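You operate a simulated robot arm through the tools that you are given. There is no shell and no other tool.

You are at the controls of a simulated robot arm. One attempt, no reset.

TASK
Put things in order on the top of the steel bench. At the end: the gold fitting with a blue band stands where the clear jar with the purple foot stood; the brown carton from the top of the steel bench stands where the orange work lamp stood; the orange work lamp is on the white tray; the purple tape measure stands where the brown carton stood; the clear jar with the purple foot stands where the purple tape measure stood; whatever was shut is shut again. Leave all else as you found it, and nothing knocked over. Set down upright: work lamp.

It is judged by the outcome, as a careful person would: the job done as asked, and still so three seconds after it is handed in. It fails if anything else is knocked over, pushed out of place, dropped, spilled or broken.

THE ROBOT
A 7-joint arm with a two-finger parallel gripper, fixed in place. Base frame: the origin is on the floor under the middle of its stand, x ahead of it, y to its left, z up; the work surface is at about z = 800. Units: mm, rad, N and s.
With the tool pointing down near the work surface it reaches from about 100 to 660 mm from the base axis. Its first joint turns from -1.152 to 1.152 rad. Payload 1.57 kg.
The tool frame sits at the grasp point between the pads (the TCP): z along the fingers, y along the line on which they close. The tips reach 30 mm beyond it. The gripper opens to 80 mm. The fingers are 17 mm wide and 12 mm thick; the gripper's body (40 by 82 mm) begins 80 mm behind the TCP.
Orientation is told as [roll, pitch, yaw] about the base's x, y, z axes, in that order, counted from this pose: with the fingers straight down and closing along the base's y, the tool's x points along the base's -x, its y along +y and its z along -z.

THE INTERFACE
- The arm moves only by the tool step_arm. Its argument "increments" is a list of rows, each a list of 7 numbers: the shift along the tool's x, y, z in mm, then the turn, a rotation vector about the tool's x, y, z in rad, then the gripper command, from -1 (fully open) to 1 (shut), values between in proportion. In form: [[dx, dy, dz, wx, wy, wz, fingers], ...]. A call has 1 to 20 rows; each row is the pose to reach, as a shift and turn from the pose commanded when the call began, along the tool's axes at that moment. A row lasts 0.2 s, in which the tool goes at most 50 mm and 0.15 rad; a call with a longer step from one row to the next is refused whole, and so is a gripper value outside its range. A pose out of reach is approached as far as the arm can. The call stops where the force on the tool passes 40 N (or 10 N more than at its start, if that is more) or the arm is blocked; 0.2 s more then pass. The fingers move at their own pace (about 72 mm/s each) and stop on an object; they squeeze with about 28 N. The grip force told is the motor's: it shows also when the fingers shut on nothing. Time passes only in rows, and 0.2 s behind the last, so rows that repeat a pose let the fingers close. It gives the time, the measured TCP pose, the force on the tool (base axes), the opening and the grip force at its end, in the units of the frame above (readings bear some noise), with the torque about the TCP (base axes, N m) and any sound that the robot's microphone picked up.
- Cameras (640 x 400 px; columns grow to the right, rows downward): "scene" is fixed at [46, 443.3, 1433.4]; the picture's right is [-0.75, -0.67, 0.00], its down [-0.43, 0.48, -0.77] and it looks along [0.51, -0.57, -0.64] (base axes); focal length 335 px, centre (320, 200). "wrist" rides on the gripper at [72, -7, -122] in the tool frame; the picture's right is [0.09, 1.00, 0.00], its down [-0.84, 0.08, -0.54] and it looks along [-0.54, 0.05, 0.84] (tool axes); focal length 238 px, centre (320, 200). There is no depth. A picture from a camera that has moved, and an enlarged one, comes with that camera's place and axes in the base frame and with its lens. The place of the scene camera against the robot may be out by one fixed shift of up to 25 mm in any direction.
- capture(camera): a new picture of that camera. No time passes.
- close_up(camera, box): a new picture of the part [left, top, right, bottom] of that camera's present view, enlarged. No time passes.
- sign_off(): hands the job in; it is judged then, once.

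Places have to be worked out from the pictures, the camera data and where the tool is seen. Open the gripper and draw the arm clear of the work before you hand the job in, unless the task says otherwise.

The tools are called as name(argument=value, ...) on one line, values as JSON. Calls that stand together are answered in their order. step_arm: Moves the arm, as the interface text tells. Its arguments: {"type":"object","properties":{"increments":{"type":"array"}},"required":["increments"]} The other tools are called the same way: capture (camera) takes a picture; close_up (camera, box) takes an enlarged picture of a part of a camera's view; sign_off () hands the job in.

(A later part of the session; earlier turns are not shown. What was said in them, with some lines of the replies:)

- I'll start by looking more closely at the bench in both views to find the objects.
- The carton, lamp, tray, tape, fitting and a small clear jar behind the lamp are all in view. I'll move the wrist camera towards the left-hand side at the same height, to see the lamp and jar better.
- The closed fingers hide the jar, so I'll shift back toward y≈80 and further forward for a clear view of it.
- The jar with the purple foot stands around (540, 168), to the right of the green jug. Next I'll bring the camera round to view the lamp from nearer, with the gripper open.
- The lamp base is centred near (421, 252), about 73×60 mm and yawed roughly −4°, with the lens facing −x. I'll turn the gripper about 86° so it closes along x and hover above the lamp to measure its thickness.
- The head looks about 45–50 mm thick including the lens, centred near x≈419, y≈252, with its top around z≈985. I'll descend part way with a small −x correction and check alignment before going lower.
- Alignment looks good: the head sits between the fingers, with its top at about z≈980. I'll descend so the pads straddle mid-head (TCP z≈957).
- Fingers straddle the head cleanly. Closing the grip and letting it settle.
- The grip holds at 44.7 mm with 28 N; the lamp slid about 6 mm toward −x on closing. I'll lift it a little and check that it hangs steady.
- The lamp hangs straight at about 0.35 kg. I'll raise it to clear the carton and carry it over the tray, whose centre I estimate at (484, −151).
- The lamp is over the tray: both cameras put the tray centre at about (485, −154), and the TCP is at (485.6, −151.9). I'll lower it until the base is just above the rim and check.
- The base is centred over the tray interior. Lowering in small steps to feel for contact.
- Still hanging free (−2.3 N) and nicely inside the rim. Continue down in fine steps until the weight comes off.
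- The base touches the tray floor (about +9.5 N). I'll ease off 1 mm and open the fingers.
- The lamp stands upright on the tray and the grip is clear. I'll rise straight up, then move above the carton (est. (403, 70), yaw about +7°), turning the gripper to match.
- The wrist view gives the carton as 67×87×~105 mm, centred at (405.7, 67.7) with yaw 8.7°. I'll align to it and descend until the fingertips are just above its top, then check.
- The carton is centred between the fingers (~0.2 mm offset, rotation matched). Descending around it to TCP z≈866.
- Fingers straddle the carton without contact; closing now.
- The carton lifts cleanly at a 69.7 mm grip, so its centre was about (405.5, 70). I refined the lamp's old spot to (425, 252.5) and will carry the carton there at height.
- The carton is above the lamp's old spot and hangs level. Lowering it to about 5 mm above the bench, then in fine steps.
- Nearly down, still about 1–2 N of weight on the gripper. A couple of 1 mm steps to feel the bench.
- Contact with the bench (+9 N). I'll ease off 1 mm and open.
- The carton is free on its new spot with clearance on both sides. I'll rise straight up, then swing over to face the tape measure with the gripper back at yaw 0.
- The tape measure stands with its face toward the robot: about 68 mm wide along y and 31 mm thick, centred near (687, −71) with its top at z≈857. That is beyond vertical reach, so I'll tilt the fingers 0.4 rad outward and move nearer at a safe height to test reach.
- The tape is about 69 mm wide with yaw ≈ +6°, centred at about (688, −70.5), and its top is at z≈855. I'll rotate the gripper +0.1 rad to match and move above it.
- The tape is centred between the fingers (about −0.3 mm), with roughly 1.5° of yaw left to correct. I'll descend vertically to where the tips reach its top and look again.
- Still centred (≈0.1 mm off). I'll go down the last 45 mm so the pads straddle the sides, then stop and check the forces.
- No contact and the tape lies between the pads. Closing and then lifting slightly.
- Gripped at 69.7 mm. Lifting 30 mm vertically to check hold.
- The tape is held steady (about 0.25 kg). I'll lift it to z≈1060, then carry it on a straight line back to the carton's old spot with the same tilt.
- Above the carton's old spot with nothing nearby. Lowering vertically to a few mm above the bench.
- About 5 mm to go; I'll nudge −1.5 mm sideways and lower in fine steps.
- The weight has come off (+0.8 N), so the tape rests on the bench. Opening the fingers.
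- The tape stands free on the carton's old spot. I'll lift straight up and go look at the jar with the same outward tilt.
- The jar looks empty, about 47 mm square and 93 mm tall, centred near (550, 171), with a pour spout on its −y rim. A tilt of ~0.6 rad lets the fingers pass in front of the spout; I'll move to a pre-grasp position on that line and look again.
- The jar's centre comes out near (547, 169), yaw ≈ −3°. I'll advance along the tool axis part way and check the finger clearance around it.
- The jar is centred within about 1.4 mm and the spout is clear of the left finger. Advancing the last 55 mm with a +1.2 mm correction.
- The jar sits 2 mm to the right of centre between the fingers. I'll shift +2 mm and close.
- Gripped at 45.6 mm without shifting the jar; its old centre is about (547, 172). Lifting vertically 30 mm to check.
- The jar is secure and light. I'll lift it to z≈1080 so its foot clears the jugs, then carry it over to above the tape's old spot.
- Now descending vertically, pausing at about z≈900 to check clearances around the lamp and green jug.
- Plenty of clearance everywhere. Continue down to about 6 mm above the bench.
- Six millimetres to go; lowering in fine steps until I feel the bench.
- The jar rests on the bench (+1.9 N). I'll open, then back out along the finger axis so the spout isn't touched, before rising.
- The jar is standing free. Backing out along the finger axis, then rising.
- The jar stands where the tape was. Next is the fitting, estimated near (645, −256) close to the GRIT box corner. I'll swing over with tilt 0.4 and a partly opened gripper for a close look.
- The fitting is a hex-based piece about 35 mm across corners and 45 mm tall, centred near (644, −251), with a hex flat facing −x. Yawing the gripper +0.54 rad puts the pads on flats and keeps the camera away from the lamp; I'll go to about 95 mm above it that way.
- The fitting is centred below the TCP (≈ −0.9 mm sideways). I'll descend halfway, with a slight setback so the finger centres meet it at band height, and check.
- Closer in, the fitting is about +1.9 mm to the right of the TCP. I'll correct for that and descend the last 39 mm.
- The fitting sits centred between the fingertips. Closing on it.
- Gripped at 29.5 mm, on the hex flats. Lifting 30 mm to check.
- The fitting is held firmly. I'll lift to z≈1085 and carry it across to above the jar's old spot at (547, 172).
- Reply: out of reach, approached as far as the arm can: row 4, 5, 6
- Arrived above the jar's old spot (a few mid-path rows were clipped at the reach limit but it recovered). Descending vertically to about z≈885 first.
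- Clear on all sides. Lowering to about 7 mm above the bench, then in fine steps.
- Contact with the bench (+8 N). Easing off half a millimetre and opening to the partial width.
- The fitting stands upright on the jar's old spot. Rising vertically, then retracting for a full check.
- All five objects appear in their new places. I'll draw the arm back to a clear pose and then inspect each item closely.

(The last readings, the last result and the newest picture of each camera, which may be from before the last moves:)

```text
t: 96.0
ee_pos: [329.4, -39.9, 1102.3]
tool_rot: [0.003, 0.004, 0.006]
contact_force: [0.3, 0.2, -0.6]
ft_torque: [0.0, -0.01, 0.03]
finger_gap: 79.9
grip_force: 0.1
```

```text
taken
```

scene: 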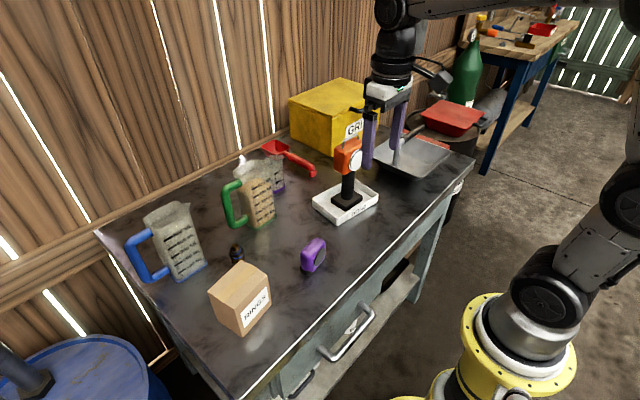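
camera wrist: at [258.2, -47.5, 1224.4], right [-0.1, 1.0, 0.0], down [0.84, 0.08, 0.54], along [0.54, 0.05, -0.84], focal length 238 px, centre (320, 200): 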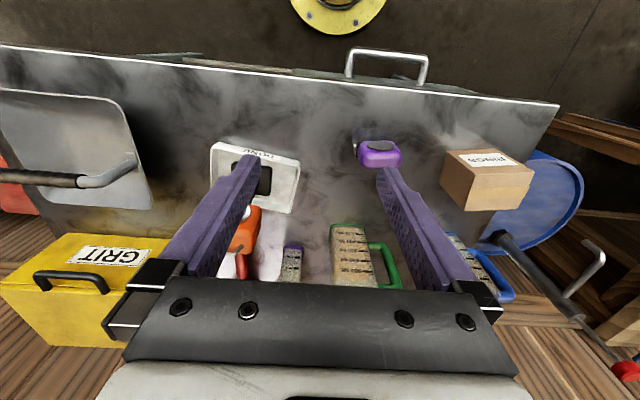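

close_up(camera="scene", box=[190, 210, 290, 340])

close_up(camera="scene", box=[215, 130, 335, 240])

close_up(camera="scene", box=[270, 130, 400, 280])

close_up(camera="scene", box=[90, 180, 250, 300])

close_up(camera="scene", box=[280, 70, 480, 190])

```text
3.08 times, centred on (240, 275) of scene
camera zoom: at [46.0, 443.3, 1433.4], right [-0.75, -0.67, 0.0], down [-0.43, 0.48, -0.77], along [0.51, -0.57, -0.64], focal length 1030 px, centre (566, -31)
```

zoom: 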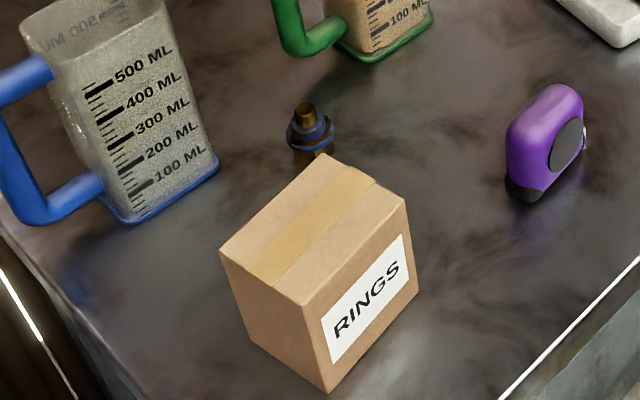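

```text
3.64 times, centred on (275, 185) of scene
camera zoom: at [46.0, 443.3, 1433.4], right [-0.75, -0.67, 0.0], down [-0.43, 0.48, -0.77], along [0.51, -0.57, -0.64], focal length 1218 px, centre (484, 254)
```

zoom: 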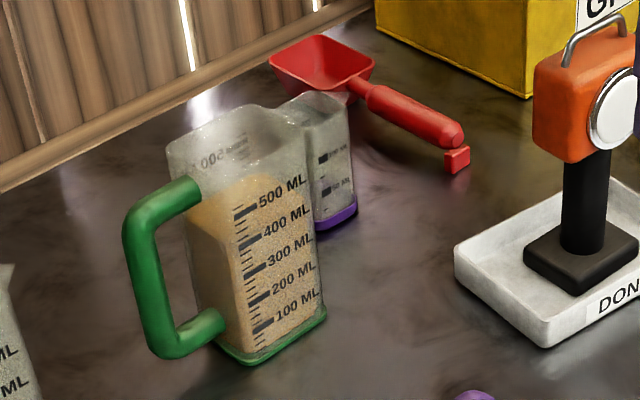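

```text
2.67 times, centred on (335, 205) of scene
camera zoom: at [46.0, 443.3, 1433.4], right [-0.75, -0.67, 0.0], down [-0.43, 0.48, -0.77], along [0.51, -0.57, -0.64], focal length 893 px, centre (280, 187)
```

zoom: 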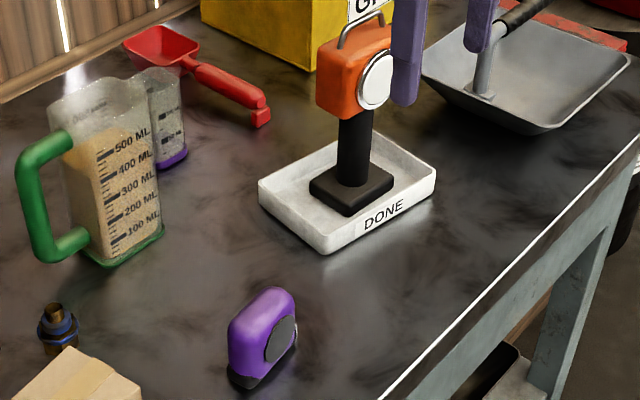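

```text
3.33 times, centred on (170, 240) of scene
camera zoom: at [46.0, 443.3, 1433.4], right [-0.75, -0.67, 0.0], down [-0.43, 0.48, -0.77], along [0.51, -0.57, -0.64], focal length 1116 px, centre (820, 67)
```

zoom: 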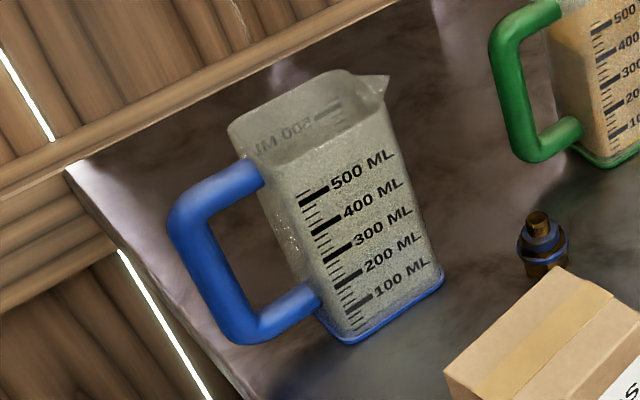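

```text
3.20 times, centred on (380, 130) of scene
camera zoom: at [46.0, 443.3, 1433.4], right [-0.75, -0.67, 0.0], down [-0.43, 0.48, -0.77], along [0.51, -0.57, -0.64], focal length 1072 px, centre (128, 424)
```

zoom: 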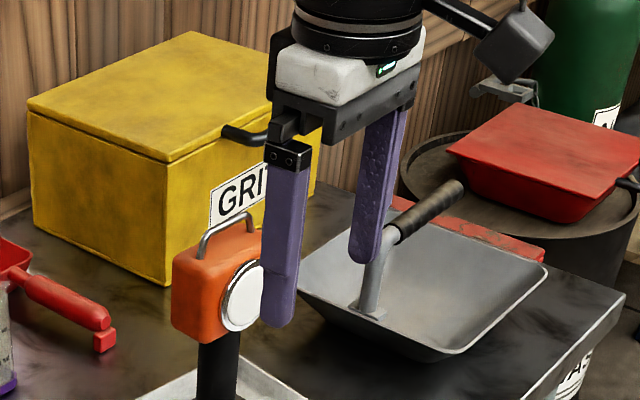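

Everything is upright and the neighbours look untouched. To check placement accuracy, I'll view the carton and fitting from the same wrist pose I used when measuring the lamp.

step_arm(increments=[[4, 35, -5, 0, 0, 0, -1], [8, 70, -9, 0, 0, 0, -1], [12, 105, -13, 0, 0, 0, -1], [16, 140, -18, 0, 0, 0, -1], [20, 175, -22, 0, 0, 0, -1], [24, 210, -27, 0, 0, 0, -1], [28, 245, -31, 0, 0, 0, -1], [32, 281, -35, 0, 0, 0, -1], [32, 281, -35, 0, 0, 0, -1]])

capture(camera="wrist")

close_up(camera="wrist", box=[240, 80, 400, 220])

```text
t: 98.0
ee_pos: [295.5, 240.9, 1137.5]
tool_rot: [0.004, 0.002, 0.006]
contact_force: [-0.4, 0.1, -0.1]
ft_torque: [0.0, 0.02, -0.05]
finger_gap: 79.8
grip_force: 0.1
```

```text
taken
camera wrist: at [223.6, 233.4, 1258.5], right [-0.1, 1.0, 0.0], down [0.84, 0.08, 0.54], along [0.54, 0.05, -0.84], focal length 238 px, centre (320, 200)
```

wrist: 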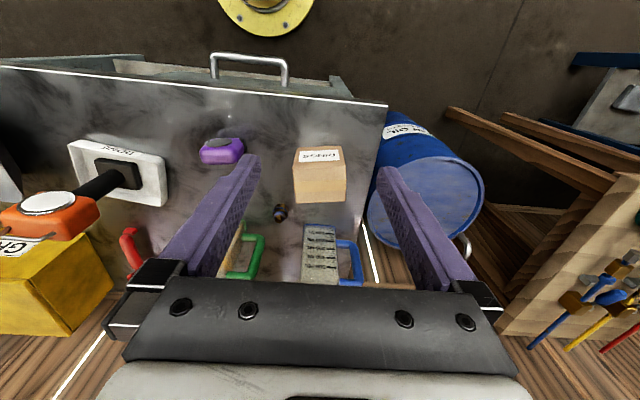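

```text
2.86 times, centred on (320, 150) of wrist
camera zoom: at [223.6, 233.4, 1258.5], right [-0.1, 1.0, 0.0], down [0.84, 0.08, 0.54], along [0.54, 0.05, -0.84], focal length 681 px, centre (320, 343)
```

zoom: 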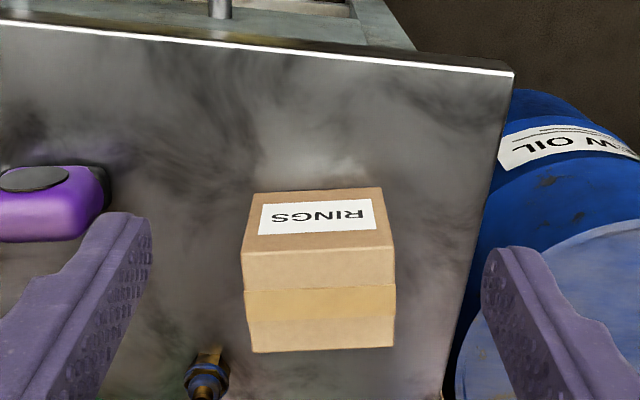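

The wrist view confirms it: the carton is centred at about (425.6, 252), matching the lamp's old spot, and the fitting is at about (543, 173) where the jar stood. The gripper is open, so I'll draw the arm back and up, clear of the bench, and take a last look.

step_arm(increments=[[0, -35, -6, 0, 0, 0, -1], [0, -70, -12, 0, 0, 0, -1], [0, -105, -18, 0, 0, 0, -1], [0, -140, -24, 0, 0, 0, -1], [0, -175, -30, 0, 0, 0, -1], [0, -210, -36, 0, 0, 0, -1], [0, -235, -40, 0, 0, 0, -1], [0, -235, -40, 0, 0, 0, -1], [0, -235, -40, 0, 0, 0, -1]])

capture(camera="scene")

capture(camera="wrist")

```text
t: 100.0
ee_pos: [296.2, 3.9, 1177.9]
tool_rot: [0.003, 0.002, 0.006]
contact_force: [0.9, 0.2, -0.5]
ft_torque: [-0.01, 0.01, 0.01]
finger_gap: 80.1
grip_force: 0.0
```

```text
taken
```

scene: 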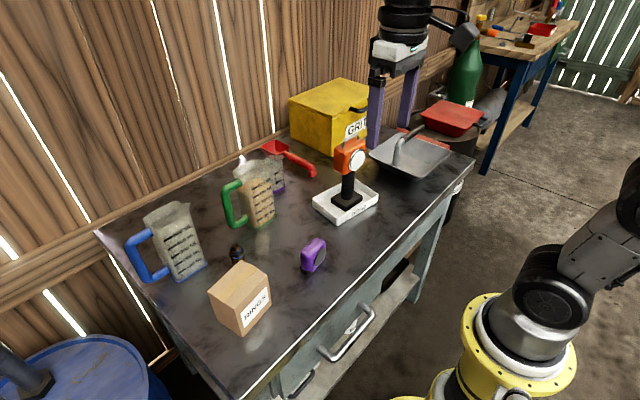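

```text
taken
camera wrist: at [224.4, -3.3, 1299.8], right [-0.1, 1.0, 0.0], down [0.84, 0.08, 0.54], along [0.54, 0.05, -0.84], focal length 238 px, centre (320, 200)
```

wrist: 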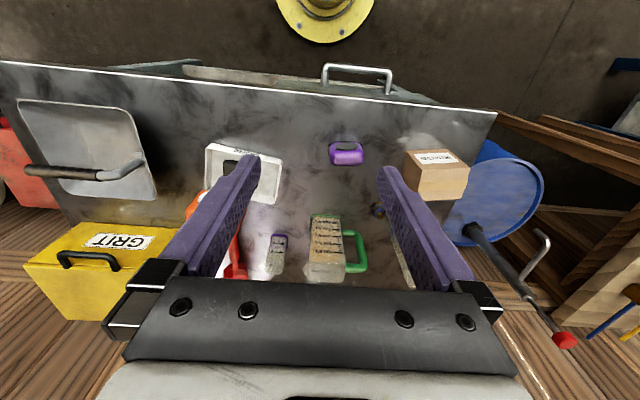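

The last pictures show the lamp upright on the white tray, the carton on the lamp's old spot and the tape on the carton's. The jar stands where the tape was, and the fitting where the jar was. Nothing else has moved, nothing was opened, and the arm is clear with the gripper open, so I'm handing in.

sign_off()

```text
The job is handed in.
```

The bench is in the order you asked for, and I've handed the job in. Nothing was knocked over and, as far as the pictures show, nothing else moved. I opened nothing, so there was nothing to shut again.

| Item | Now stands |
|---|---|
| Orange work lamp | upright on the white tray |
| Brown carton | where the lamp stood, matching within about 1 mm by my measurement |
| Purple tape measure | where the carton stood |
| Clear jar with the purple foot | where the tape measure stood |
| Gold fitting with the blue band | where the jar stood, within about 5 mm |

I re-measured the carton and the fitting with the wrist camera after placing them. The tape and jar positions come from the arm's own readings when it set them down. The last pictures agree with both.

The gripper is open and the arm is drawn back above the bench.
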